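You operate a simulated robot arm through the tools that you are given. There is no shell and no other tool. Be economical: measure what you need, move in short steps, check, and stop when the job is done.

The job below is to be done with a simulated two-armed robot. You get a single attempt, and the scene is never put back.

Task
Turn the blue selector knob to WASHERS. Take the cream cup and put it on the low shelf of the winding bench. Put two of the clear tubs from the middle bench on the top tray of the blue trolley. Fetch the dark bolt from the middle bench and set it on the corner bench. Take the rusty cylinder and put it on the long bench. Take the large hex nut and leave it in the orange tray. Take the big nut from the corner bench and leave it on the middle bench. Stack the carton that says "CAP" from the corner bench on top of the carton labelled "ring". Close the third die drawer from the top. Close the second die drawer from the top. Push the top die drawer shut. Take the white felt pad and leave it on top of the black spool. Stack the 20 mm steel puck from the top of the gauge bench on top of the 35 mm steel puck. Open the bottom die drawer. Do these in any order. Set down upright: cream cup, clear tub, rusty cylinder.
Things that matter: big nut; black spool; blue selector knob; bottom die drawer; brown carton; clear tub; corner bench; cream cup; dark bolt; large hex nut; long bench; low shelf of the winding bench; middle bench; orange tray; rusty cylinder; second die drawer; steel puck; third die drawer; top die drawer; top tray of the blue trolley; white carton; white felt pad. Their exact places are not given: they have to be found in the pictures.

Only the result counts: the job must be done as asked and must still hold three seconds after the hand-in. Knocking over, shifting, dropping, spilling or breaking anything else fails it. Lids that push on must go on centred and level and be pressed home; caps that screw on are set level and turned clockwise until they are tight.

Robot
Two 7-joint arms with fingered hands on one trunk, on a base that drives. Base frame: it is fixed to the floor where the robot stands at the start and does not move with it; the origin is under the middle of the robot, x ahead of it, y to its left, z up; the surface under the hand at the start is at about z = 0.85. Readings come in m, degrees, newtons and seconds.
The left shoulder is at the start at [0.11, 0.125, 0.922], the right one opposite. With the tool pointing down near the work surface each hand reaches from about 0.46 to 0.9 m from the robot's upright axis, wherever it stands, measured 20 degrees to its own side. Places, roughly: big nut (3x3x2 cm) [0.7, -1.6, 0.9]; black spool (10x10x8 cm) [-1.1, -0.6, 0.2]; blue selector knob [0.5, 0.1, 0.9]; bottom die drawer [-0.9, -2.8, 0.2]; brown carton, white carton [0.75, -2, 1]; clear tub [0.75, -0.25, 1]; corner bench [0.7, -2.2, 0.8]; cream cup (5x5x6 cm) [0.4, -0.1, 0.9]; dark bolt (4x3x2 cm) [0.7, -0.5, 0.9]; large hex nut (4x4x2 cm) [0.6, -1.6, 0.9]; long bench [0.7, 3.7, 0.8]; low shelf of the winding bench [-1.5, -0.7, 0.2]; middle bench [0.7, -0.5, 0.8]; orange tray [-2.75, -2.5, 1]; rusty cylinder (7x7x8 cm) [0.7, -1, 0.9]; second die drawer [-0.9, -2.6, 0.6]; steel puck [-2.75, -2.75, 1]; third die drawer [-0.9, -2.6, 0.4]; top die drawer [-0.9, -2.6, 0.7]; top tray of the blue trolley [-3.1, -0.7, 0.7]; white felt pad (5x6x5 cm) [-1.2, -2.8, 0.9]. Payload 4 kg a hand.
The tool frame of a hand sits at the grasp point between the pads (the TCP): z along the fingers, y along the line on which they close. The tips reach 0.029 m beyond it. Largest opening 0.1 m; the body of the gripper starts 0.034 m behind the TCP. The gripper is a hand of 5 fingers: y runs from the thumb to the fingers, the wrist lies at [-0.015, -0.105, -0.177] in the tool frame, and closing takes about 1.5 s.
Orientation is told as [roll, pitch, yaw] about the base's x, y, z axes, in that order, counted from this pose: with the fingers straight down and the wrist toward the robot, the tool's x, y and z point along [0, 1, 0], [1, 0, 0] and [0, 0, -1] of the base frame.

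Tools
- The arms move only by the tool step_arm. It takes "left_steps", "right_steps" or both (then of equal length, played together; a hand with none holds still); each is a list of rows, each an object (a shift or turn left out is 0, a gripper value left out holds the last) with "jaw": the opening in per cent of the stroke, from 0 (shut) to 100 (fully open); "travel": the shift along the tool's x, y, z in units of 30 mm (1.0 is 30 mm), a list of three; "delta_rot": the turn, a rotation vector about the tool's x, y, z in units of 8 degrees (1.0 is 8 degrees), a list of three. In form: [{"jaw": jaw, "travel": [x, y, z], "delta_rot": [ax, ay, az]}, ...]. A call has 1 to 10 rows; each row shifts and turns the commanded pose from where the row before left it, along the tool's axes as they then stand. A call with a number of a shift or a turn outside -1 to 1 is refused whole. Rows are played at 5 a second. More than 0.05 m and 8.6 degrees between two rows, or a gripper value outside its range, and nothing of the call is played. A pose out of reach is approached as far as the arm can. The call stops where the force on the tool passes 40 N (or 10 N more than at its start, if that is more) or the arm is blocked; 0.2 s more then pass. Each finger travels about 0.045 m/s and halts on what it meets, pressing with about 30 N; the grip force reading is that of the motor and also rises with nothing between the fingers. The clock runs only during rows and for 0.2 s after the last one: add rows that do not move to give the fingers time. The reply holds the time, the measured pose of the TCP, the force on the tool along the base axes, the opening and the grip force, in the units named above and with some noise, with the torque about the TCP (base axes, N m) and any sound that the robot's microphone picked up.
- Cameras (640 x 400 px; columns grow to the right, rows downward): "scene" is now at [0.2261, -0.0203, 1.09]; the picture's right is [-0.21, -0.98, 0.00], its down [-0.14, 0.03, -0.99] and it looks along [0.97, -0.21, -0.15] (base axes); focal length 214 px, centre (320, 200). "left" rides on the left gripper at [-0.066, -0.086, -0.121] in its tool frame; the picture's right is [-0.76, -0.31, 0.58], its down [0.59, -0.70, 0.40] and it looks along [0.28, 0.64, 0.71] (tool axes); focal length 247 px, centre (320, 200). "right" rides on the right gripper at [0.066, -0.086, -0.121] in its tool frame; the picture's right is [-0.76, 0.31, -0.58], its down [-0.59, -0.70, 0.40] and it looks along [-0.28, 0.64, 0.71] (tool axes); focal length 247 px, centre (320, 200).
- camera(camera): a new picture of that camera. The clock stands still meanwhile.
- move_column(by): slides the trunk up (or, below 0, down) by that many m; the arms and the scene camera ride with it, the base frame stays. It gives what a move gives, with no picture.
- steer(legs): drives the robot by 1 to 6 legs, each [ahead, turn to the left] in m and degrees, along the robot's own axes; the way and the turn of a leg run together, so that a leg with both is an arc; at most 1.5 m and 180 degrees a leg. The arms and the cameras ride along, it lands a little off, and it stops where it bumps. It gives what a move gives.
- preshape(shape, hand): the hand has 5 fingers and takes this shape, open, in about a second: jaw (thumb against the fingers, like two jaws); tri (thumb and two fingers); tip (a fingertip pinch); poke (one finger out to press); point (the index stretched); flat (the hand flat); cup (the hand cupped); fist (a fist). The gripper value then closes the fingers along that shape, each until it touches; the sizes above hold for jaw. It gives what a move gives, with no picture.
- pan_tilt(pan, tilt): turns the head with the scene camera to pan (to the left, within 80 degrees either way) and tilt (down, from -29 to 69), counted from straight ahead of the robot. It gives what a move gives.
- point_at(camera, pixels): for up to 12 pixels [column, row] of the newest picture of that camera ("zoom" is the newest enlarged one), the place [x, y, z] in the base frame of the surface seen there, good to about 0.002 m. The clock stands still meanwhile.
- enlarge(camera, box): a new picture of the part [left, top, right, bottom] of that camera's present view, enlarged. The clock stands still meanwhile.
- finish_job(): hands the job in; it is judged then, once.

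Keep the steps short. Do not move on a guess: measure, check each grasp and each placing, and mend mistakes. In all there are 385 turns and 358 pictures (those below and enlarged ones count). Leave the grippers open and the arms clear of the work at the hand-in unless told otherwise, and finish with a single line.

The tools are called after "Call:" by a JSON object that holds its "api" and its "payload". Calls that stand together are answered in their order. step_arm: Moves the arms, as the interface text tells. Its arguments: {"type":"object","properties":{"left_steps":{"type":"array","items":{"type":"object","properties":{"jaw":{"type":"number"},"travel":{"type":"array","items":{"type":"number"}},"delta_rot":{"type":"array","items":{"type":"number"}}}}},"right_steps":{"type":"array","items":{"type":"object","properties":{"jaw":{"type":"number"},"travel":{"type":"array","items":{"type":"number"}},"delta_rot":{"type":"array","items":{"type":"number"}}}}}},"required":[]} The other tools are called the same way: move_column (by) slides the trunk up or down; preshape (shape, hand) gives the hand a shape; steer (legs) drives the base; pan_tilt (pan, tilt) turns the head that bears the scene camera; camera (camera) takes a picture; point_at (camera, pixels) gives the place of the surface under pixels of a picture; enlarge (camera, box) takes an enlarged picture of a part of a camera's view; finish_job () hands the job in.

At the start:

```text
time_s: 0.0
left_tool_pos: [0.6105, 0.0437, 1.2039]
left_tcp_rot: [0.0, 0.1, 0.0]
left_contact_force: [0.0, -1.2, -0.7]
left_moment: [0.0, 0.03, -0.01]
left_gripper_width: 0.1001
left_grip_force: 0.1
left_shape: jaw
right_tool_pos: [0.4505, -0.4079, 1.2585]
right_tcp_rot: [0.0, 0.0, 0.1]
right_contact_force: [-1.3, 0.5, 0.1]
right_moment: [0.03, 0.03, -0.03]
right_gripper_width: 0.0998
right_grip_force: 0.1
right_shape: jaw
trunk travel left (down, up): [-0.125, 0.622]
robot x, y, heading: [-0.003, -0.0009, -0.2]
head pan, tilt: [-12.4, 8.4]
```

scene: 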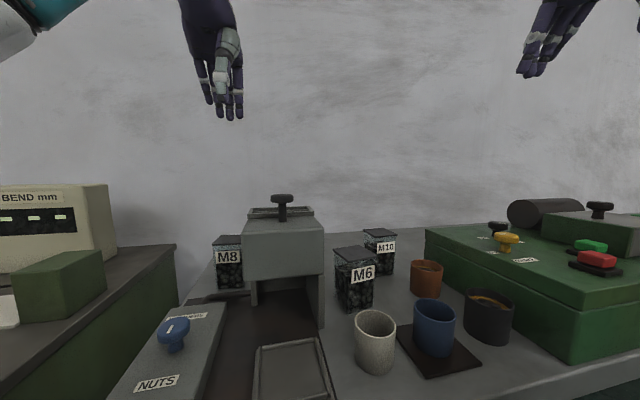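
right: 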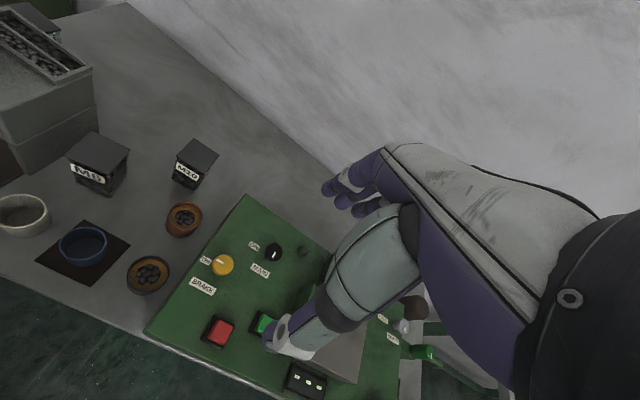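
left: 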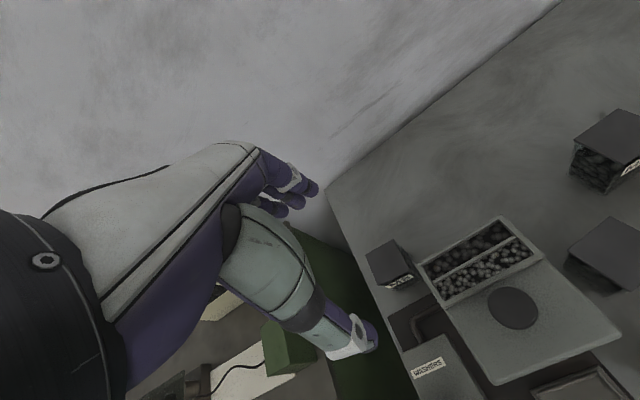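

The blue knob is near pixel (173,333) with the labels NUTS and WASHERS. I enlarge that area to see how it sits.

Call:
{"api": "enlarge", "payload": {"camera": "scene", "box": [100, 290, 260, 400]}}

Call:
{"api": "point_at", "payload": {"camera": "scene", "pixels": [[173, 326], [173, 345], [188, 316], [157, 383], [375, 318], [375, 345], [375, 365], [433, 310], [355, 270], [380, 240], [230, 258], [282, 200]]}}

```text
3.64 times, centred on (180, 345) of scene
```

zoom: 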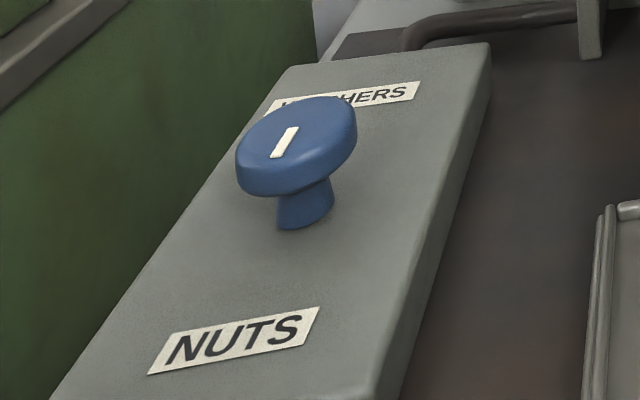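

```text
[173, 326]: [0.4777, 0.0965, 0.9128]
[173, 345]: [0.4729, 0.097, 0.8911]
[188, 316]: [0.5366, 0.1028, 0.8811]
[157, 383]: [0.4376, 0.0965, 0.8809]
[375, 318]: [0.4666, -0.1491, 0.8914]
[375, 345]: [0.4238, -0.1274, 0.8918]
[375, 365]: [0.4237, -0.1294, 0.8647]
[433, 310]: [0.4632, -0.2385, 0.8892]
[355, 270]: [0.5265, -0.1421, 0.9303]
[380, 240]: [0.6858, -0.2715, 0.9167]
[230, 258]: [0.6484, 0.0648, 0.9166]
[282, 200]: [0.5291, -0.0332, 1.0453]
```

I want to know which way the white pointer bar is set, so I zoom in tighter.

Call:
{"api": "enlarge", "payload": {"camera": "scene", "box": [150, 305, 206, 340]}}

Call:
{"api": "enlarge", "payload": {"camera": "left", "box": [360, 320, 480, 400]}}

```text
11.43 times, centred on (178, 322) of scene
```

zoom: 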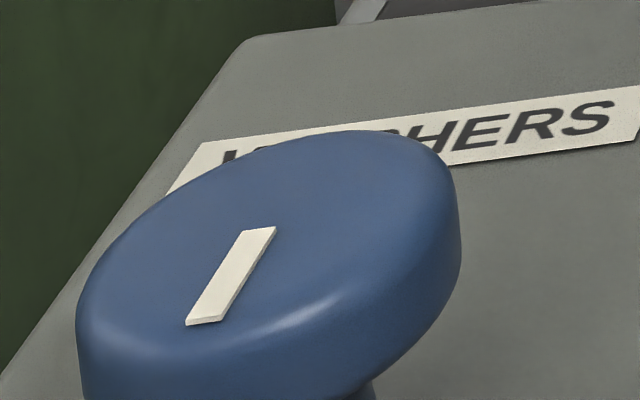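

```text
5.00 times, centred on (420, 360) of left
```

zoom: 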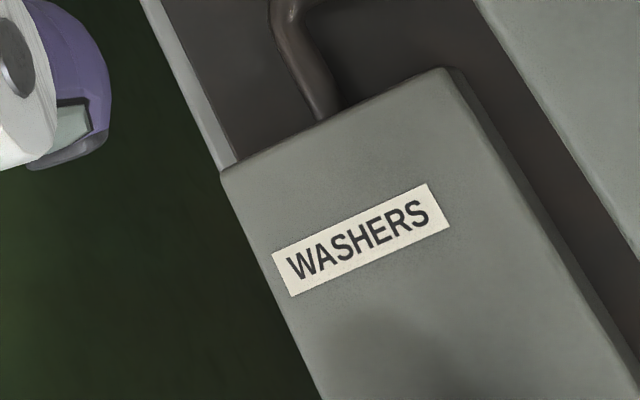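

Call:
{"api": "enlarge", "payload": {"camera": "scene", "box": [140, 295, 220, 360]}}

```text
6.15 times, centred on (180, 328) of scene
```

zoom: 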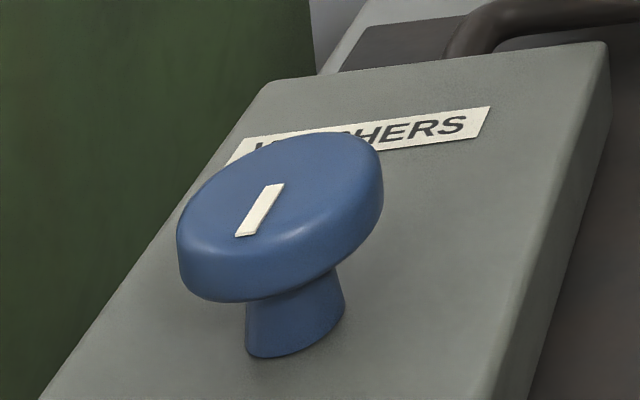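

Call:
{"api": "point_at", "payload": {"camera": "zoom", "pixels": [[185, 235], [330, 140], [375, 165], [200, 280], [320, 265], [275, 187], [243, 233], [290, 200], [255, 350], [335, 315], [370, 128], [280, 345]]}}

```text
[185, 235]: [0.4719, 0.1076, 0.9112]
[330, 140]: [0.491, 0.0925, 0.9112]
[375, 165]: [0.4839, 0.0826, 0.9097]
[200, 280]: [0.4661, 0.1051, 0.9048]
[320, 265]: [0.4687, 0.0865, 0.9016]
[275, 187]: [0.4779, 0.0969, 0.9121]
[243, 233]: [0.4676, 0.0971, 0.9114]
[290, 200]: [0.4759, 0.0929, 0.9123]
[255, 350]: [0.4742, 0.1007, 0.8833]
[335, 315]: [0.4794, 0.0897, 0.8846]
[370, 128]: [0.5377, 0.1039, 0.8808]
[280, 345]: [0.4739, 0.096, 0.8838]
```

The bar points to NUTS, centre about (0.4795, 0.0955), with the cap spanning z 0.90–0.912. WASHERS lies at +x, half a turn away. I check clearance to the hopper before coming in with the left hand.

Call:
{"api": "point_at", "payload": {"camera": "scene", "pixels": [[247, 228], [247, 270], [318, 228], [254, 290], [318, 310], [215, 310], [60, 290], [100, 260], [255, 212], [15, 310], [105, 190], [262, 350]]}}

Call:
{"api": "step_arm", "payload": {"left_steps": [{"travel": [0.86, -1, 0], "jaw": 100}, {"travel": [0.86, -1, 0]}, {"travel": [0, -1, 0]}, {"travel": [0, -1, 0]}, {"travel": [0, -0.35, 0]}]}}

Call:
{"api": "camera", "payload": {"camera": "left"}}

```text
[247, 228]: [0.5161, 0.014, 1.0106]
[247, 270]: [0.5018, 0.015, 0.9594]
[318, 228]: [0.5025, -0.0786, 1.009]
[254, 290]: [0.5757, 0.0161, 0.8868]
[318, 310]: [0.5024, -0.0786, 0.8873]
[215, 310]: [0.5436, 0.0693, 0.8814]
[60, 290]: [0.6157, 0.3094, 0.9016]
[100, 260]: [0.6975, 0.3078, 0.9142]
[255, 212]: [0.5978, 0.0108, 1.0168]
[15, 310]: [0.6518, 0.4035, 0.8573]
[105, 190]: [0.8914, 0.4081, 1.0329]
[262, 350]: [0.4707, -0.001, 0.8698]
```

```text
time_s: 1.2
left_tool_pos: [0.4794, 0.0956, 1.2062]
left_tcp_rot: [0.0, 0.1, 0.1]
left_contact_force: [-0.3, -0.4, 0.4]
left_moment: [-0.03, -0.01, 0.0]
left_gripper_width: 0.0997
left_grip_force: 0.0
left_shape: jaw
right_tool_pos: [0.4518, -0.4094, 1.2582]
right_tcp_rot: [-0.1, 0.0, 0.0]
right_contact_force: [0.3, -0.7, 0.1]
right_moment: [-0.01, -0.01, -0.02]
right_gripper_width: 0.1001
right_grip_force: 0.0
right_shape: jaw
trunk travel left (down, up): [-0.125, 0.622]
robot x, y, heading: [-0.0008, -0.0032, -0.0]
head pan, tilt: [-12.4, 8.4]
```

```text
350 pictures are left
```

left: 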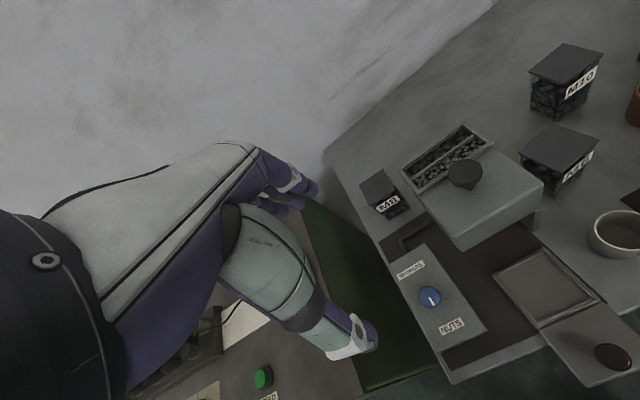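

There is 8 cm clearance to the hopper. The hand is above the knob with the jaw open along x, so I come down around the cap.

Call:
{"api": "step_arm", "payload": {"left_steps": [{"travel": [0, 0, 1]}, {"travel": [0, 0, 1]}, {"travel": [0, 0, 1]}, {"travel": [0, 0, 1]}, {"travel": [0, 0, 1]}, {"travel": [0, 0, 1]}, {"travel": [0, 0, 1]}, {"travel": [0, 0, 1]}, {"travel": [0, 0, 0.9]}, {"travel": [0, 0, 0.75]}]}}

Call:
{"api": "camera", "payload": {"camera": "left"}}

Call:
{"api": "camera", "payload": {"camera": "scene"}}

```text
time_s: 3.4
left_tool_pos: [0.4801, 0.0937, 0.9155]
left_tcp_rot: [0.0, 0.1, 0.1]
left_contact_force: [-0.1, -1.1, -0.4]
left_moment: [-0.02, 0.02, -0.02]
left_gripper_width: 0.0999
left_grip_force: 0.1
left_shape: jaw
right_tool_pos: [0.4499, -0.4086, 1.2579]
right_tcp_rot: [-0.1, 0.0, 0.1]
right_contact_force: [0.1, 0.7, 0.1]
right_moment: [0.0, 0.04, -0.03]
right_gripper_width: 0.0999
right_grip_force: 0.1
right_shape: jaw
trunk travel left (down, up): [-0.125, 0.622]
robot x, y, heading: [0.001, 0.0021, -0.1]
head pan, tilt: [-12.4, 8.4]
```

```text
349 pictures are left
```

left: 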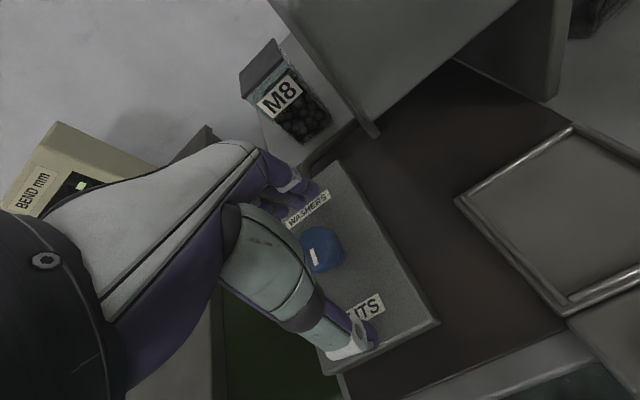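

```text
348 pictures are left
```

scene: 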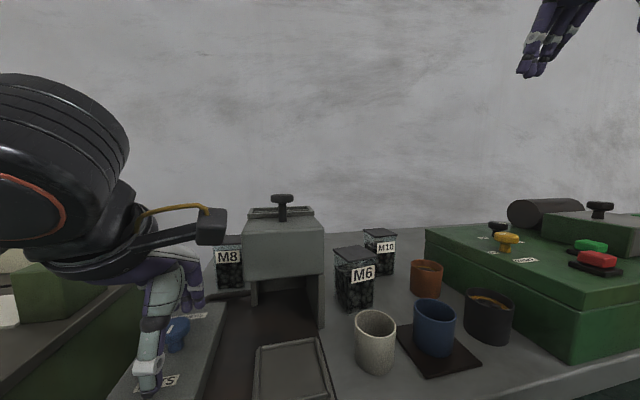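

The knob is between the fingers and there is no contact. I close the hand.

Call:
{"api": "step_arm", "payload": {"left_steps": [{"jaw": 0}, {}, {}, {}, {}, {}, {}, {}, {}]}}

```text
time_s: 5.4
left_tool_pos: [0.4798, 0.0936, 0.915]
left_tcp_rot: [0.1, 0.2, 0.1]
left_contact_force: [-5.4, -1.9, -13.6]
left_moment: [-0.05, -0.07, 0.02]
left_gripper_width: 0.0201
left_grip_force: 30.3
left_shape: jaw
right_tool_pos: [0.4503, -0.4078, 1.2581]
right_tcp_rot: [-0.1, 0.1, 0.0]
right_contact_force: [0.3, 0.4, 1.1]
right_moment: [0.01, 0.01, 0.01]
right_gripper_width: 0.0997
right_grip_force: 0.1
right_shape: jaw
trunk travel left (down, up): [-0.125, 0.622]
robot x, y, heading: [0.0012, -0.001, 0.0]
head pan, tilt: [-12.4, 8.4]
```

The jaw holds at 20 mm, on the knob. I start turning clockwise.

Call:
{"api": "step_arm", "payload": {"left_steps": [{"delta_rot": [0, 0, 1]}, {"delta_rot": [0, 0, 1]}, {"delta_rot": [0, 0, 1]}]}}

Call:
{"api": "camera", "payload": {"camera": "left"}}

```text
time_s: 6.2
left_tool_pos: [0.4795, 0.096, 0.9158]
left_tcp_rot: [-0.1, 0.1, -24.0]
left_contact_force: [-1.9, 5.9, -14.7]
left_moment: [0.16, -0.04, 0.31]
left_gripper_width: 0.0189
left_grip_force: 30.2
left_shape: jaw
right_tool_pos: [0.4529, -0.407, 1.2594]
right_tcp_rot: [-0.1, 0.1, 0.0]
right_contact_force: [0.1, 0.5, 0.7]
right_moment: [0.0, -0.03, -0.01]
right_gripper_width: 0.0996
right_grip_force: 0.1
right_shape: jaw
trunk travel left (down, up): [-0.125, 0.622]
robot x, y, heading: [0.0001, -0.0017, -0.2]
head pan, tilt: [-12.4, 8.4]
```

```text
347 pictures are left
```

left: 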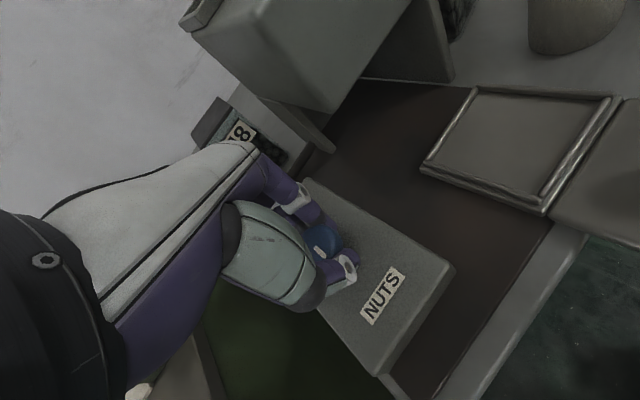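

Call:
{"api": "enlarge", "payload": {"camera": "left", "box": [280, 210, 376, 270]}}

```text
6.67 times, centred on (328, 240) of left
```

zoom: 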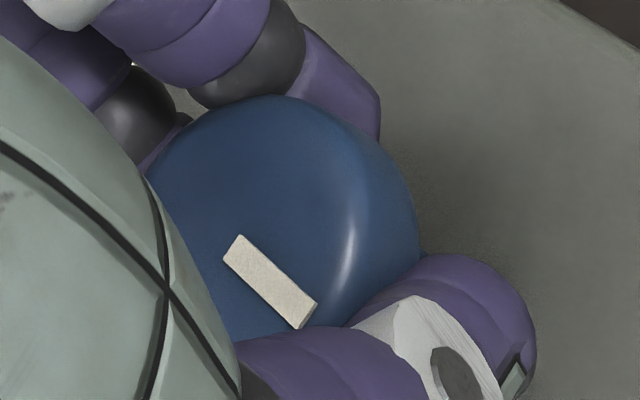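

Call:
{"api": "point_at", "payload": {"camera": "zoom", "pixels": [[240, 245], [305, 315], [290, 100], [415, 240]]}}

```text
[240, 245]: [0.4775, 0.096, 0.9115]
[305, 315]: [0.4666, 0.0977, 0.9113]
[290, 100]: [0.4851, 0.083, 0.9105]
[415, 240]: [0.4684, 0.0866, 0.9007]
```

The bar hardly turned (still toward NUTS), so it seems to be at a stop clockwise. I turn the other way.

Call:
{"api": "step_arm", "payload": {"left_steps": [{"delta_rot": [0, 0, -1]}, {"delta_rot": [0, 0, -1]}, {"delta_rot": [0, 0, -1]}, {"delta_rot": [0, 0, -1]}, {"delta_rot": [0, 0, -1]}, {"delta_rot": [0, 0, -1]}]}}

Call:
{"api": "enlarge", "payload": {"camera": "left", "box": [280, 210, 376, 270]}}

```text
time_s: 7.6
left_tool_pos: [0.4799, 0.0932, 0.9147]
left_tcp_rot: [0.0, 0.1, 24.2]
left_contact_force: [2.0, -4.0, -13.3]
left_moment: [0.0, -0.09, -0.04]
left_gripper_width: 0.0197
left_grip_force: 30.3
left_shape: jaw
right_tool_pos: [0.4516, -0.4084, 1.2579]
right_tcp_rot: [0.1, 0.2, -0.1]
right_contact_force: [-0.3, 0.1, -0.6]
right_moment: [0.0, 0.01, -0.02]
right_gripper_width: 0.1
right_grip_force: 0.2
right_shape: jaw
trunk travel left (down, up): [-0.125, 0.622]
robot x, y, heading: [0.0012, -0.002, -0.2]
head pan, tilt: [-12.4, 8.4]
```

```text
6.67 times, centred on (328, 240) of left
```

zoom: 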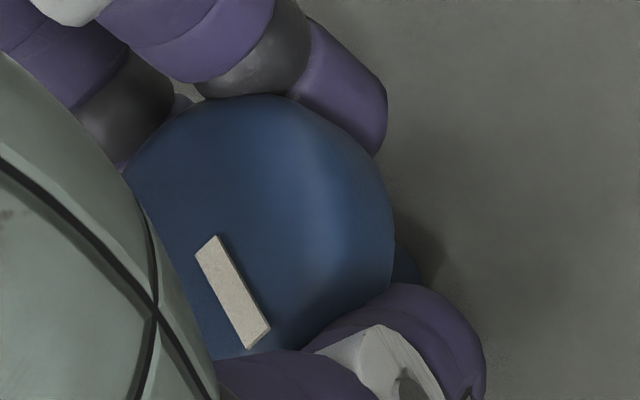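

It turns counter-clockwise. I go on.

Call:
{"api": "step_arm", "payload": {"left_steps": [{"delta_rot": [0, 0, -1]}, {"delta_rot": [0, 0, -1]}, {"delta_rot": [0, 0, -1]}, {"delta_rot": [0, 0, -1]}, {"delta_rot": [0, 0, -1]}, {"delta_rot": [0, 0, -1]}]}}

Call:
{"api": "enlarge", "payload": {"camera": "left", "box": [280, 210, 376, 270]}}

```text
time_s: 9.0
left_tool_pos: [0.4822, 0.0951, 0.9141]
left_tcp_rot: [0.0, 0.0, 72.2]
left_contact_force: [13.2, 1.3, -11.2]
left_moment: [0.1, -0.22, -0.05]
left_gripper_width: 0.019
left_grip_force: 29.9
left_shape: jaw
right_tool_pos: [0.4532, -0.4064, 1.2581]
right_tcp_rot: [0.0, 0.1, 0.0]
right_contact_force: [0.3, 0.8, 0.9]
right_moment: [0.02, 0.03, 0.0]
right_gripper_width: 0.0997
right_grip_force: 0.1
right_shape: jaw
trunk travel left (down, up): [-0.125, 0.622]
robot x, y, heading: [0.0034, 0.003, -0.3]
head pan, tilt: [-12.4, 8.4]
```

```text
6.67 times, centred on (328, 240) of left
```

zoom: 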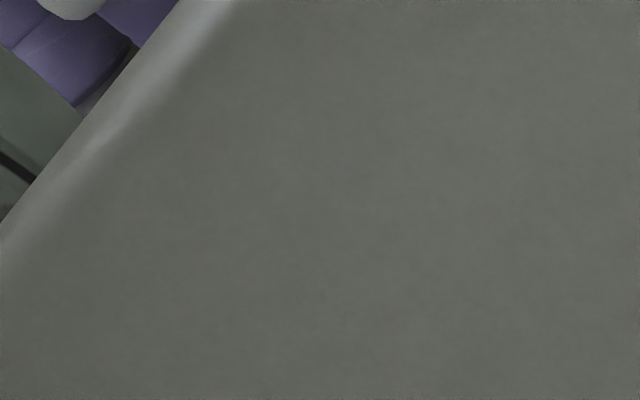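

Call:
{"api": "enlarge", "payload": {"camera": "scene", "box": [80, 150, 400, 400]}}

```text
1.60 times, centred on (240, 275) of scene
```

zoom: 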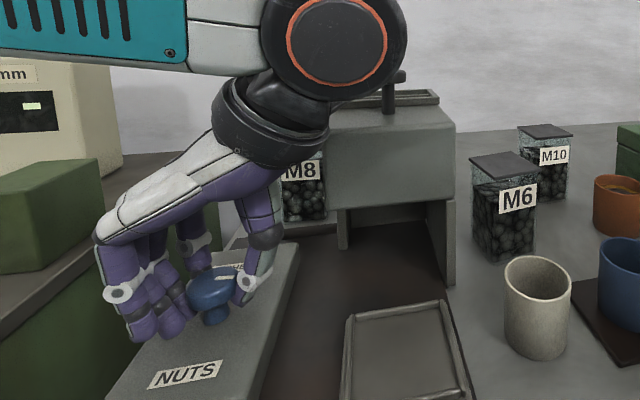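

Call:
{"api": "enlarge", "payload": {"camera": "scene", "box": [165, 305, 213, 335]}}

```text
13.33 times, centred on (189, 320) of scene
```

zoom: 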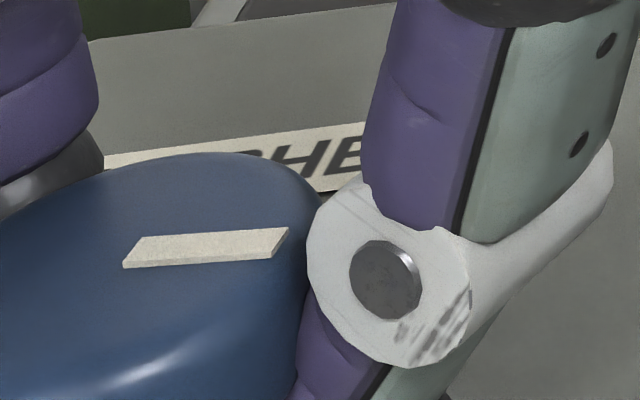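

The bar points about −y now, halfway. I let go, turn the hand back and regrip.

Call:
{"api": "step_arm", "payload": {"left_steps": [{"jaw": 100}, {}, {}, {}, {}, {}]}}

Call:
{"api": "step_arm", "payload": {"left_steps": [{"delta_rot": [0, 0, 1]}, {"delta_rot": [0, 0, 1]}, {"delta_rot": [0, 0, 1]}, {"delta_rot": [0, 0, 1]}, {"delta_rot": [0, 0, 1]}, {"delta_rot": [0, 0, 1]}, {"delta_rot": [0, 0, 1]}, {"delta_rot": [0, 0, 1]}, {"delta_rot": [0, 0, 1]}, {"delta_rot": [0, 0, 1]}]}}

Call:
{"api": "enlarge", "payload": {"camera": "left", "box": [280, 210, 376, 270]}}

```text
time_s: 10.4
left_tool_pos: [0.4797, 0.0942, 0.9168]
left_tcp_rot: [0.1, 0.0, 72.0]
left_contact_force: [0.0, -1.0, -0.2]
left_moment: [0.0, 0.02, 0.01]
left_gripper_width: 0.0998
left_grip_force: 0.0
left_shape: jaw
right_tool_pos: [0.4502, -0.4082, 1.2589]
right_tcp_rot: [0.0, -0.1, 0.1]
right_contact_force: [-0.8, -0.4, 0.0]
right_moment: [0.01, 0.0, 0.0]
right_gripper_width: 0.0998
right_grip_force: 0.1
right_shape: jaw
trunk travel left (down, up): [-0.125, 0.622]
robot x, y, heading: [0.0025, -0.0021, -0.2]
head pan, tilt: [-12.4, 8.4]
```

```text
time_s: 12.6
left_tool_pos: [0.4794, 0.0957, 0.9156]
left_tcp_rot: [-0.1, 0.0, -8.2]
left_contact_force: [0.0, 0.7, -0.2]
left_moment: [0.0, 0.0, 0.0]
left_gripper_width: 0.0999
left_grip_force: 0.1
left_shape: jaw
right_tool_pos: [0.4514, -0.4082, 1.2597]
right_tcp_rot: [0.0, 0.0, 0.0]
right_contact_force: [-0.1, 0.3, 0.6]
right_moment: [-0.01, -0.01, 0.0]
right_gripper_width: 0.0997
right_grip_force: 0.1
right_shape: jaw
trunk travel left (down, up): [-0.125, 0.622]
robot x, y, heading: [0.0015, 0.0011, -0.0]
head pan, tilt: [-12.4, 8.4]
```

```text
6.67 times, centred on (328, 240) of left
```

zoom: 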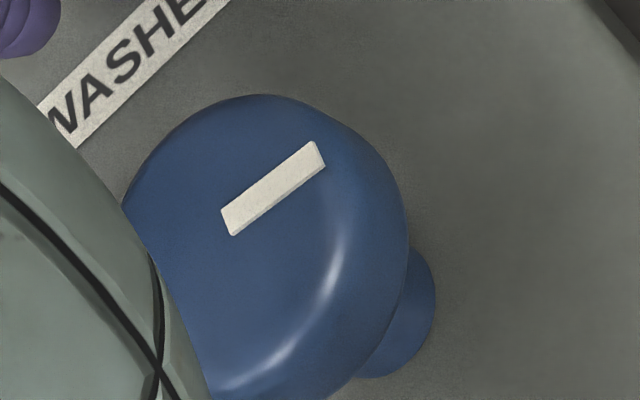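

Call:
{"api": "point_at", "payload": {"camera": "zoom", "pixels": [[232, 218], [312, 158]]}}

Call:
{"api": "step_arm", "payload": {"left_steps": [{"jaw": 0}, {}, {}, {}, {}, {}, {}, {}, {}]}}

Call:
{"api": "step_arm", "payload": {"left_steps": [{"delta_rot": [0, 0, -1]}, {"delta_rot": [0, 0, -1]}, {"delta_rot": [0, 0, -1]}, {"delta_rot": [0, 0, -1]}, {"delta_rot": [0, 0, -1]}, {"delta_rot": [0, 0, -1]}, {"delta_rot": [0, 0, -1]}, {"delta_rot": [0, 0, -1]}, {"delta_rot": [0, 0, -1]}, {"delta_rot": [0, 0, -1]}]}}

Call:
{"api": "enlarge", "payload": {"camera": "scene", "box": [155, 300, 211, 335]}}

```text
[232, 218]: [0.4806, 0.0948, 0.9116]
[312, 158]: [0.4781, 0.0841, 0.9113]
```

```text
time_s: 14.6
left_tool_pos: [0.4796, 0.095, 0.9139]
left_tcp_rot: [0.0, 0.2, -8.0]
left_contact_force: [-4.8, -1.9, -13.4]
left_moment: [-0.06, -0.01, 0.01]
left_gripper_width: 0.0206
left_grip_force: 30.0
left_shape: jaw
right_tool_pos: [0.4509, -0.4088, 1.259]
right_tcp_rot: [-0.1, 0.1, 0.0]
right_contact_force: [-1.0, -0.8, -0.3]
right_moment: [0.0, 0.04, 0.0]
right_gripper_width: 0.0998
right_grip_force: 0.0
right_shape: jaw
trunk travel left (down, up): [-0.125, 0.622]
robot x, y, heading: [-0.0032, -0.0002, 0.1]
head pan, tilt: [-12.4, 8.4]
```

```text
time_s: 16.8
left_tool_pos: [0.4813, 0.0943, 0.9157]
left_tcp_rot: [0.1, 0.0, 72.3]
left_contact_force: [7.7, 1.4, -15.4]
left_moment: [0.09, -0.15, -0.03]
left_gripper_width: 0.0199
left_grip_force: 29.7
left_shape: jaw
right_tool_pos: [0.4532, -0.4082, 1.2577]
right_tcp_rot: [0.0, 0.1, 0.0]
right_contact_force: [0.8, -0.4, 0.6]
right_moment: [0.01, 0.03, 0.01]
right_gripper_width: 0.0997
right_grip_force: 0.1
right_shape: jaw
trunk travel left (down, up): [-0.125, 0.622]
robot x, y, heading: [0.0025, -0.0021, -0.1]
head pan, tilt: [-12.4, 8.4]
```

```text
11.43 times, centred on (183, 318) of scene
```

zoom: 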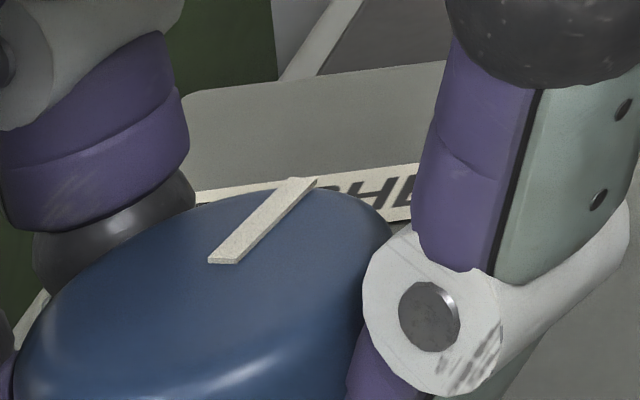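

Call:
{"api": "step_arm", "payload": {"left_steps": [{"delta_rot": [0, 0, -1]}, {"delta_rot": [0, 0, -1]}, {"delta_rot": [0, 0, -0.9]}]}}

Call:
{"api": "enlarge", "payload": {"camera": "scene", "box": [155, 300, 211, 335]}}

Call:
{"api": "point_at", "payload": {"camera": "zoom", "pixels": [[220, 260], [295, 185], [230, 250], [270, 190], [280, 200], [260, 220]]}}

```text
time_s: 17.6
left_tool_pos: [0.4825, 0.0945, 0.9154]
left_tcp_rot: [0.0, -0.1, 95.5]
left_contact_force: [15.1, 1.2, -15.6]
left_moment: [0.15, -0.21, -0.33]
left_gripper_width: 0.0189
left_grip_force: 29.9
left_shape: jaw
right_tool_pos: [0.4529, -0.4085, 1.2578]
right_tcp_rot: [0.0, 0.1, -0.1]
right_contact_force: [0.0, -1.0, 0.2]
right_moment: [0.01, 0.0, 0.03]
right_gripper_width: 0.0999
right_grip_force: 0.0
right_shape: jaw
trunk travel left (down, up): [-0.125, 0.622]
robot x, y, heading: [0.0021, -0.0014, 0.1]
head pan, tilt: [-12.4, 8.4]
```

```text
11.43 times, centred on (183, 318) of scene
```

zoom: 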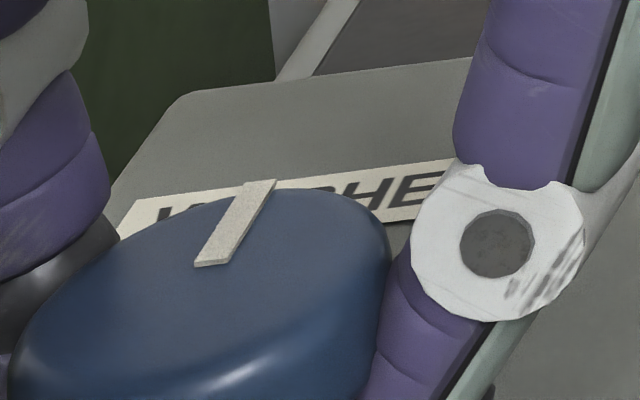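

```text
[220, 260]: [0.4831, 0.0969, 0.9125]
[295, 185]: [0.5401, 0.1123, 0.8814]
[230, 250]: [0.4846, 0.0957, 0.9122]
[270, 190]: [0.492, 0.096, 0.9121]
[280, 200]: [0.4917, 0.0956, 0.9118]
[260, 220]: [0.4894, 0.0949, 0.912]
```

The bar now points to WASHERS, at a stop. I release, turn back and lift away.

Call:
{"api": "step_arm", "payload": {"left_steps": [{"jaw": 100}, {}, {}, {}, {}, {}, {"delta_rot": [0, 0, 1]}, {"delta_rot": [0, 0, 1]}, {"delta_rot": [0, 0, 1]}, {"delta_rot": [0, 0, 1]}]}}

Call:
{"api": "step_arm", "payload": {"left_steps": [{"delta_rot": [0, 0, 1]}, {"delta_rot": [0, 0, 1]}, {"delta_rot": [0, 0, 1]}, {"delta_rot": [0, 0, 1]}, {"delta_rot": [0, 0, 1]}, {"delta_rot": [0, 0, 1]}, {"delta_rot": [0, 0, 1]}, {"delta_rot": [0, 0, 0.9], "travel": [0, 0, -1]}, {"travel": [0, 0, -1]}, {"travel": [0, 0, -1]}]}}

Call:
{"api": "step_arm", "payload": {"left_steps": [{"travel": [0, 0, -1]}, {"travel": [0, 0, -1]}, {"travel": [0, 0, -1]}, {"travel": [0, 0, -1]}, {"travel": [0, 0, -1]}, {"travel": [0, 0, -1]}, {"travel": [0, 0, -1]}, {"travel": [0, 0, -1]}]}}

Call:
{"api": "camera", "payload": {"camera": "scene"}}

Call:
{"api": "enlarge", "payload": {"camera": "scene", "box": [140, 295, 220, 345]}}

```text
time_s: 19.8
left_tool_pos: [0.48, 0.0935, 0.9163]
left_tcp_rot: [0.1, 0.0, 63.0]
left_contact_force: [-0.5, -0.5, -0.8]
left_moment: [-0.04, 0.04, 0.01]
left_gripper_width: 0.0997
left_grip_force: 0.2
left_shape: jaw
right_tool_pos: [0.4506, -0.4087, 1.2607]
right_tcp_rot: [0.1, 0.0, 0.0]
right_contact_force: [-0.4, 0.5, -0.1]
right_moment: [0.0, 0.03, 0.02]
right_gripper_width: 0.0999
right_grip_force: 0.1
right_shape: jaw
trunk travel left (down, up): [-0.125, 0.622]
robot x, y, heading: [0.0011, 0.0018, -0.1]
head pan, tilt: [-12.4, 8.4]
```

```text
time_s: 22.0
left_tool_pos: [0.4791, 0.0931, 1.0058]
left_tcp_rot: [0.1, 0.0, 0.0]
left_contact_force: [-0.7, 0.1, -0.4]
left_moment: [0.0, 0.03, 0.0]
left_gripper_width: 0.0998
left_grip_force: 0.0
left_shape: jaw
right_tool_pos: [0.4503, -0.4082, 1.2595]
right_tcp_rot: [0.0, 0.0, 0.0]
right_contact_force: [0.3, -0.2, 1.2]
right_moment: [0.0, -0.02, -0.01]
right_gripper_width: 0.0997
right_grip_force: 0.1
right_shape: jaw
trunk travel left (down, up): [-0.125, 0.622]
robot x, y, heading: [0.0007, 0.0066, 0.0]
head pan, tilt: [-12.4, 8.4]
```

```text
time_s: 23.8
left_tool_pos: [0.479, 0.0937, 1.2466]
left_tcp_rot: [0.0, 0.0, 0.1]
left_contact_force: [-0.5, -0.6, -0.1]
left_moment: [0.0, -0.01, 0.0]
left_gripper_width: 0.0998
left_grip_force: 0.0
left_shape: jaw
right_tool_pos: [0.4509, -0.4088, 1.2582]
right_tcp_rot: [0.0, 0.0, -0.1]
right_contact_force: [-0.3, -0.6, 0.3]
right_moment: [0.0, 0.01, -0.02]
right_gripper_width: 0.1
right_grip_force: 0.1
right_shape: jaw
trunk travel left (down, up): [-0.125, 0.622]
robot x, y, heading: [-0.0004, -0.0004, -0.1]
head pan, tilt: [-12.4, 8.4]
```

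```text
338 pictures are left
```

scene: 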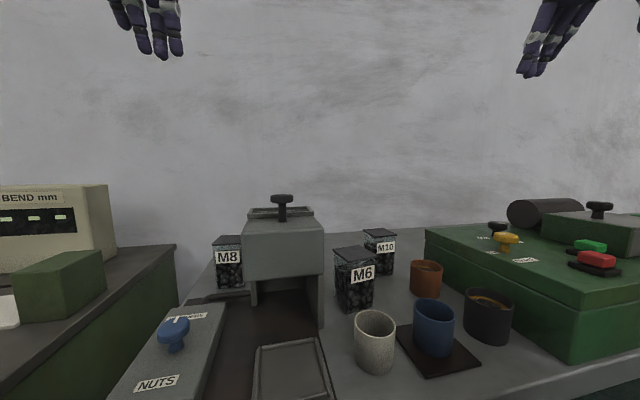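

```text
8.00 times, centred on (180, 320) of scene
```

zoom: 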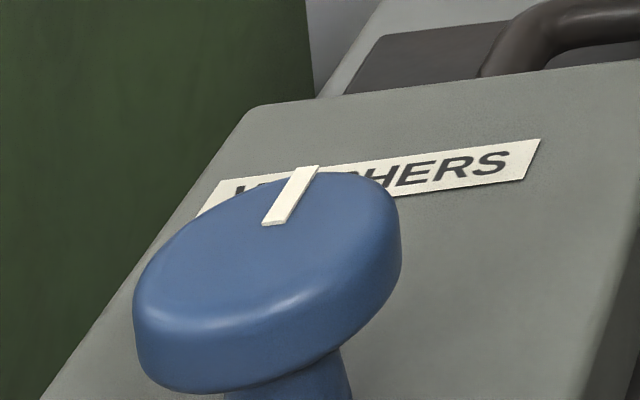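

The knob is done. Now I survey the surroundings by panning the head.

Call:
{"api": "pan_tilt", "payload": {"pan": -60, "tilt": 15}}

Call:
{"api": "camera", "payload": {"camera": "scene"}}

Call:
{"api": "pan_tilt", "payload": {"pan": 60, "tilt": 15}}

Call:
{"api": "camera", "payload": {"camera": "scene"}}

```text
time_s: 24.9
left_tool_pos: [0.4788, 0.0931, 1.2459]
left_tcp_rot: [0.0, 0.1, 0.0]
left_contact_force: [-0.3, -0.3, 0.1]
left_moment: [0.01, 0.0, 0.02]
left_gripper_width: 0.0998
left_grip_force: 0.1
left_shape: jaw
right_tool_pos: [0.4497, -0.4092, 1.2586]
right_tcp_rot: [0.0, -0.1, 0.0]
right_contact_force: [-0.1, 1.0, -0.2]
right_moment: [-0.02, 0.0, -0.01]
right_gripper_width: 0.0999
right_grip_force: 0.0
right_shape: jaw
trunk travel left (down, up): [-0.125, 0.622]
robot x, y, heading: [0.0004, 0.0001, -0.0]
head pan, tilt: [-60.0, 15.0]
```

```text
336 pictures are left
```

scene: 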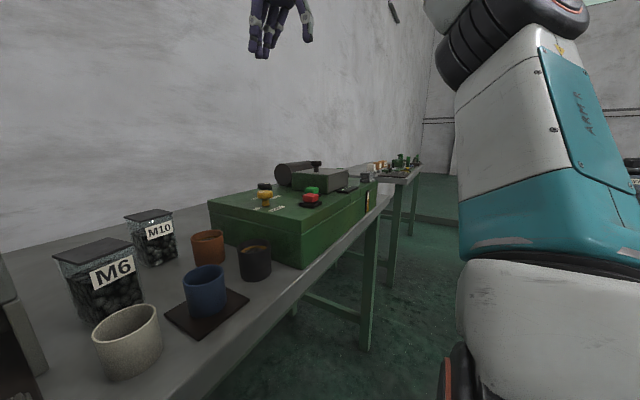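

```text
time_s: 26.9
left_tool_pos: [0.4787, 0.0933, 1.2452]
left_tcp_rot: [0.0, 0.1, 0.0]
left_contact_force: [0.6, -0.3, 0.7]
left_moment: [-0.05, -0.02, -0.01]
left_gripper_width: 0.0998
left_grip_force: 0.0
left_shape: jaw
right_tool_pos: [0.452, -0.4087, 1.2582]
right_tcp_rot: [0.0, -0.1, 0.1]
right_contact_force: [0.6, -0.4, 0.0]
right_moment: [-0.01, 0.02, 0.02]
right_gripper_width: 0.1
right_grip_force: 0.0
right_shape: jaw
trunk travel left (down, up): [-0.125, 0.622]
robot x, y, heading: [0.0007, 0.001, -0.0]
head pan, tilt: [60.0, 15.0]
```

```text
335 pictures are left
```

scene: 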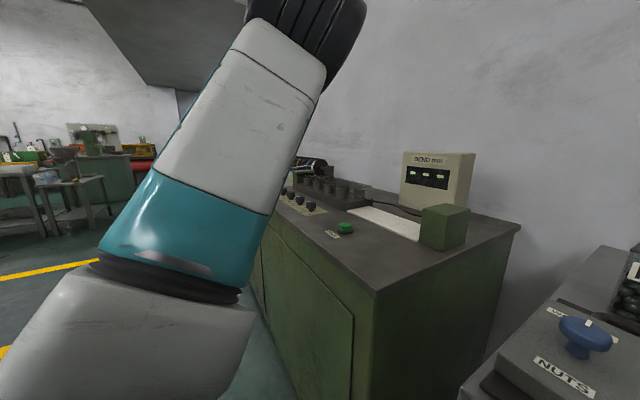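

Call:
{"api": "pan_tilt", "payload": {"pan": -18, "tilt": 38}}

Call:
{"api": "camera", "payload": {"camera": "scene"}}

```text
time_s: 28.5
left_tool_pos: [0.478, 0.0942, 1.2464]
left_tcp_rot: [0.0, 0.1, 0.0]
left_contact_force: [0.5, 0.0, -0.1]
left_moment: [0.03, 0.0, 0.01]
left_gripper_width: 0.0996
left_grip_force: 0.0
left_shape: jaw
right_tool_pos: [0.4501, -0.4088, 1.2589]
right_tcp_rot: [0.0, -0.1, -0.1]
right_contact_force: [-0.7, -0.5, -0.3]
right_moment: [0.02, -0.02, 0.0]
right_gripper_width: 0.0998
right_grip_force: 0.1
right_shape: jaw
trunk travel left (down, up): [-0.125, 0.622]
robot x, y, heading: [-0.0018, -0.0015, -0.1]
head pan, tilt: [-18.0, 38.0]
```

```text
334 pictures are left
```

scene: 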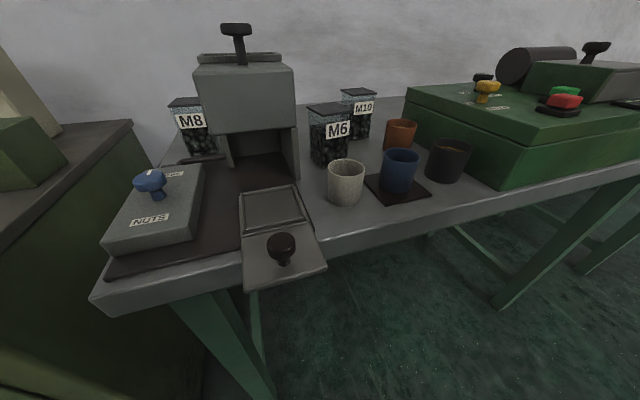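

Call:
{"api": "point_at", "payload": {"camera": "scene", "pixels": [[345, 163], [330, 175], [362, 175], [346, 180], [345, 203], [330, 195], [310, 220], [400, 155], [384, 165], [330, 108], [357, 92], [185, 102]]}}

Call:
{"api": "enlarge", "payload": {"camera": "scene", "box": [270, 70, 430, 220]}}

```text
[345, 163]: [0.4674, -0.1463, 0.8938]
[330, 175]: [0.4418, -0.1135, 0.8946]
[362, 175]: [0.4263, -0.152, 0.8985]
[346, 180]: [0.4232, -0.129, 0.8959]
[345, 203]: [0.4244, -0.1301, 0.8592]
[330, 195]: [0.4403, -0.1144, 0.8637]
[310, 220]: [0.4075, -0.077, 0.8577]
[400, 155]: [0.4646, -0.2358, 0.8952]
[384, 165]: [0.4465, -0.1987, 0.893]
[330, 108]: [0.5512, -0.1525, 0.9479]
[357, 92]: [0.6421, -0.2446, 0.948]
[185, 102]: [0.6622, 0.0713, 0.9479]
```

```text
2.67 times, centred on (350, 145) of scene
```

zoom: 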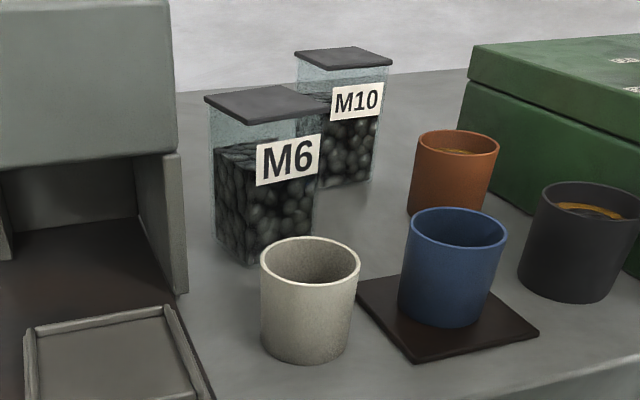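

The cream cup's centre is about (0.446, −0.137), radius 0.024, table at 0.85. I take it with the right hand: move over at height, jaw 80%.

Call:
{"api": "step_arm", "payload": {"right_steps": [{"travel": [1, 0, 0], "jaw": 80}, {"travel": [1, 0, 0]}, {"travel": [1, 0, 0]}, {"travel": [1, 0, 0]}, {"travel": [1, 0, 0]}, {"travel": [1, 0, 0]}, {"travel": [1, 0, 0]}, {"travel": [1, 0, 0]}, {"travel": [1, -0.15, 0]}, {"travel": [0.07, 0, 0]}]}}

Call:
{"api": "step_arm", "payload": {"right_steps": [{"travel": [0, 0, 1]}, {"travel": [0, 0, 1]}, {"travel": [0, 0, 1]}, {"travel": [0, 0, 1]}, {"travel": [0, 0, 1]}, {"travel": [0, 0, 1]}, {"travel": [0, 0, 1]}, {"travel": [0, 0, 1]}, {}]}}

Call:
{"api": "camera", "payload": {"camera": "scene"}}

Call:
{"api": "camera", "payload": {"camera": "right"}}

```text
time_s: 30.7
left_tool_pos: [0.4784, 0.094, 1.2454]
left_tcp_rot: [0.0, 0.1, 0.0]
left_contact_force: [0.5, 0.2, 0.7]
left_moment: [-0.01, 0.04, 0.03]
left_gripper_width: 0.1
left_grip_force: 0.0
left_shape: jaw
right_tool_pos: [0.4434, -0.1485, 1.2499]
right_tcp_rot: [0.1, 0.1, -0.1]
right_contact_force: [0.2, 0.5, -0.1]
right_moment: [-0.05, 0.0, -0.02]
right_gripper_width: 0.0803
right_grip_force: 0.0
right_shape: jaw
right hand out of reach, approached as far as the arm can: row 9, 10
trunk travel left (down, up): [-0.125, 0.622]
robot x, y, heading: [0.0011, 0.002, -0.1]
head pan, tilt: [-18.0, 38.0]
```

```text
time_s: 32.7
left_tool_pos: [0.4779, 0.094, 1.2465]
left_tcp_rot: [0.0, 0.1, 0.0]
left_contact_force: [-0.4, -0.2, -0.4]
left_moment: [0.02, -0.01, -0.01]
left_gripper_width: 0.0998
left_grip_force: 0.0
left_shape: jaw
right_tool_pos: [0.4425, -0.149, 1.0117]
right_tcp_rot: [0.0, -0.1, 0.0]
right_contact_force: [-0.3, 1.1, -0.4]
right_moment: [0.02, 0.0, 0.01]
right_gripper_width: 0.0803
right_grip_force: 0.1
right_shape: jaw
trunk travel left (down, up): [-0.125, 0.622]
robot x, y, heading: [0.0013, 0.0016, -0.3]
head pan, tilt: [-18.0, 38.0]
```

```text
332 pictures are left
```

scene: 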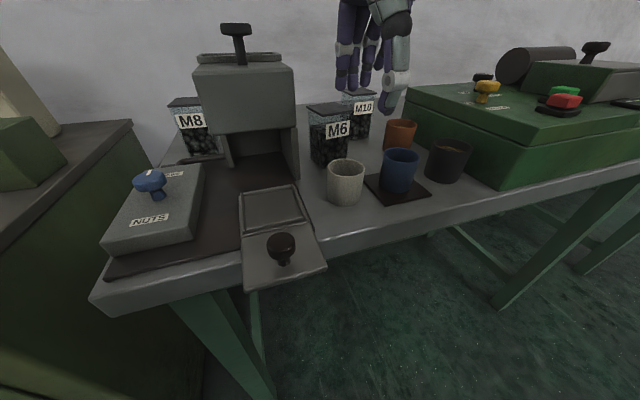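

```text
331 pictures are left
```

right: 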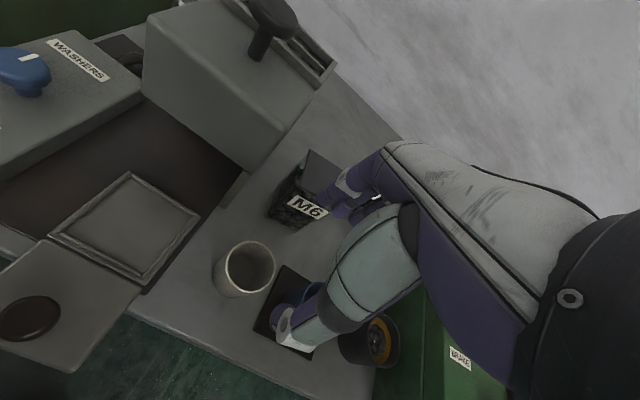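

The cup shows at (249,265), as expected for a 12 mm y offset. I correct y while coming down.

Call:
{"api": "step_arm", "payload": {"right_steps": [{"travel": [0.4, 0.1, 0.5]}, {}]}}

```text
time_s: 33.3
left_tool_pos: [0.4781, 0.0936, 1.2468]
left_tcp_rot: [0.0, 0.1, -0.1]
left_contact_force: [-0.3, 0.3, -0.2]
left_moment: [0.0, 0.0, 0.0]
left_gripper_width: 0.0994
left_grip_force: 0.0
left_shape: jaw
right_tool_pos: [0.4455, -0.1351, 0.9954]
right_tcp_rot: [0.0, 0.0, -0.1]
right_contact_force: [-0.3, -0.4, -0.2]
right_moment: [-0.04, 0.03, -0.01]
right_gripper_width: 0.0804
right_grip_force: 0.0
right_shape: jaw
trunk travel left (down, up): [-0.125, 0.622]
robot x, y, heading: [-0.0001, 0.0008, -0.1]
head pan, tilt: [-18.0, 38.0]
```

Call:
{"api": "step_arm", "payload": {"right_steps": [{"travel": [0, 0, 1]}, {"travel": [0, 0, 1]}, {"travel": [0, 0, 0.8]}, {"travel": [0, 0, 0.7]}]}}

Call:
{"api": "camera", "payload": {"camera": "right"}}

Call:
{"api": "camera", "payload": {"camera": "scene"}}

```text
time_s: 34.3
left_tool_pos: [0.4787, 0.0932, 1.2472]
left_tcp_rot: [0.0, 0.0, 0.0]
left_contact_force: [0.0, -0.4, 0.7]
left_moment: [-0.02, -0.01, 0.01]
left_gripper_width: 0.0999
left_grip_force: 0.0
left_shape: jaw
right_tool_pos: [0.4451, -0.1361, 0.8923]
right_tcp_rot: [0.0, 0.0, 0.0]
right_contact_force: [-0.2, 0.0, -0.1]
right_moment: [-0.02, 0.0, 0.0]
right_gripper_width: 0.0803
right_grip_force: 0.2
right_shape: jaw
trunk travel left (down, up): [-0.125, 0.622]
robot x, y, heading: [0.0006, 0.0014, 0.2]
head pan, tilt: [-18.0, 38.0]
```

```text
330 pictures are left
```

right: 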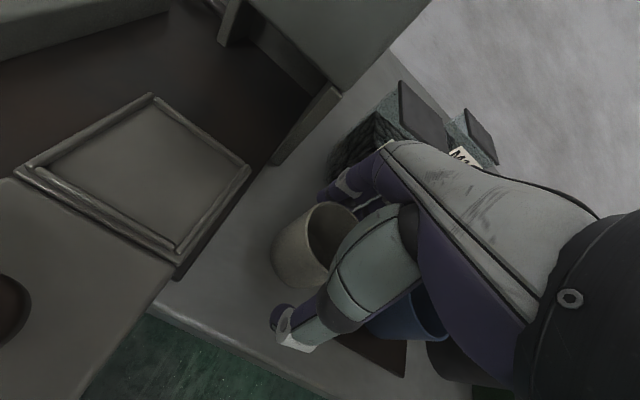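

```text
329 pictures are left
```

scene: 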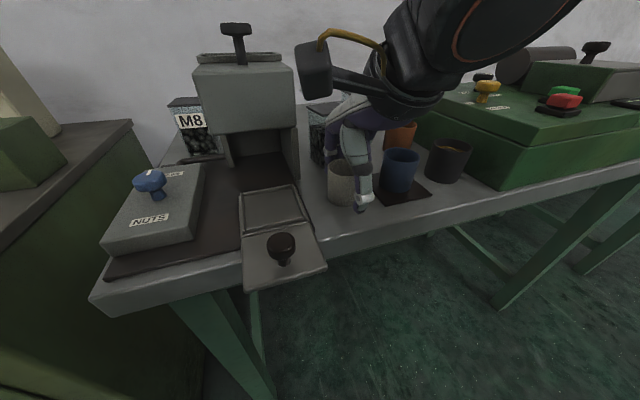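

The cup is in the jaw and the mug is untouched. I close.

Call:
{"api": "step_arm", "payload": {"right_steps": [{"jaw": 0}, {}, {}, {}, {}, {}, {}]}}

Call:
{"api": "camera", "payload": {"camera": "right"}}

```text
time_s: 35.9
left_tool_pos: [0.4788, 0.0938, 1.2464]
left_tcp_rot: [0.1, 0.1, 0.0]
left_contact_force: [0.1, 0.0, 0.4]
left_moment: [0.0, 0.03, -0.02]
left_gripper_width: 0.0999
left_grip_force: 0.1
left_shape: jaw
right_tool_pos: [0.4455, -0.1367, 0.892]
right_tcp_rot: [0.0, 0.0, 0.0]
right_contact_force: [-0.2, -0.1, 0.1]
right_moment: [0.02, 0.04, 0.02]
right_gripper_width: 0.0412
right_grip_force: 29.6
right_shape: jaw
trunk travel left (down, up): [-0.125, 0.622]
robot x, y, heading: [-0.0006, 0.0039, 0.1]
head pan, tilt: [-18.0, 38.0]
```

```text
328 pictures are left
```

right: 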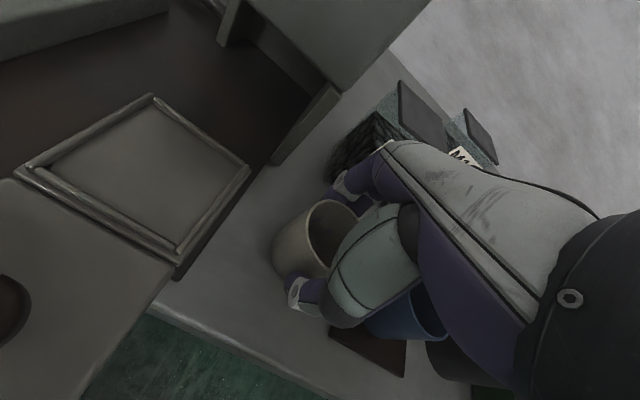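

It grips at 41 mm (reads about 8 mm under, as on the knob). I lift straight up.

Call:
{"api": "step_arm", "payload": {"right_steps": [{"travel": [0, 0, -0.3]}, {"travel": [0, 0, -0.5]}, {"travel": [0, 0, -1]}, {"travel": [0, 0, -1]}, {"travel": [0, 0, -1]}, {"travel": [0, 0, -1]}, {"travel": [0, 0, -1]}, {"travel": [0, 0, -1]}, {"travel": [0, 0, -1]}]}}

Call:
{"api": "camera", "payload": {"camera": "scene"}}

```text
time_s: 37.9
left_tool_pos: [0.4792, 0.0944, 1.2462]
left_tcp_rot: [0.1, 0.0, 0.0]
left_contact_force: [0.0, -1.0, -0.2]
left_moment: [-0.02, -0.01, -0.03]
left_gripper_width: 0.0997
left_grip_force: 0.0
left_shape: jaw
right_tool_pos: [0.4464, -0.1357, 1.1252]
right_tcp_rot: [0.0, 0.0, 0.0]
right_contact_force: [0.7, -0.1, -0.6]
right_moment: [0.01, 0.0, -0.01]
right_gripper_width: 0.0411
right_grip_force: 29.6
right_shape: jaw
trunk travel left (down, up): [-0.125, 0.622]
robot x, y, heading: [0.0001, 0.0003, -0.1]
head pan, tilt: [-18.0, 38.0]
```

```text
327 pictures are left
```

scene: 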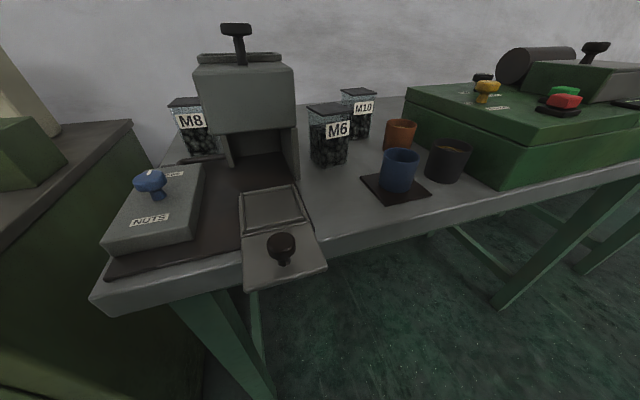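

The cup is held and clear. Next the left hand will take the M8 tub; I measure it.

Call:
{"api": "enlarge", "payload": {"camera": "scene", "box": [140, 80, 260, 175]}}

Call:
{"api": "enlarge", "payload": {"camera": "left", "box": [300, 120, 640, 330]}}

Call:
{"api": "point_at", "payload": {"camera": "scene", "pixels": [[171, 104], [201, 97], [205, 105], [178, 110], [192, 140], [205, 150], [185, 160], [192, 104]]}}

```text
4.21 times, centred on (200, 128) of scene
```

zoom: 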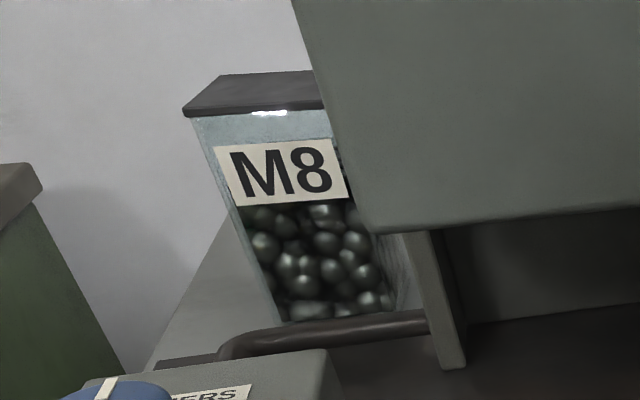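

```text
1.88 times, centred on (470, 225) of left
```

zoom: 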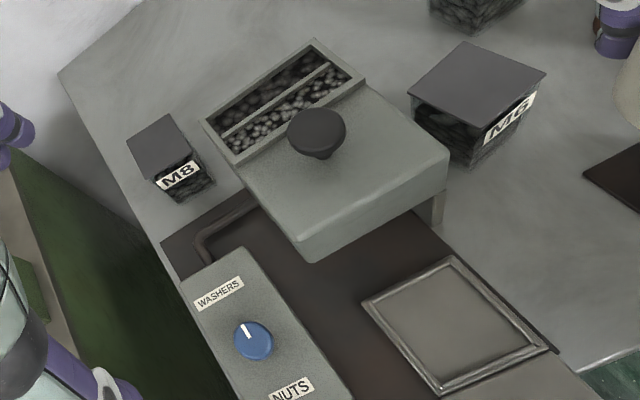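

```text
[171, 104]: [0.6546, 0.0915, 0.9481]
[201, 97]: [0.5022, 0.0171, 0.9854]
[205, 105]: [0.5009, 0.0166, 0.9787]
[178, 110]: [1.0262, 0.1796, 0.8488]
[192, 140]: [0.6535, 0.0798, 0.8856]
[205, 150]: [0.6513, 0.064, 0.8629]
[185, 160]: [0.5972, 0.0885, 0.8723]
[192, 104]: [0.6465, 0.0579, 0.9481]
```

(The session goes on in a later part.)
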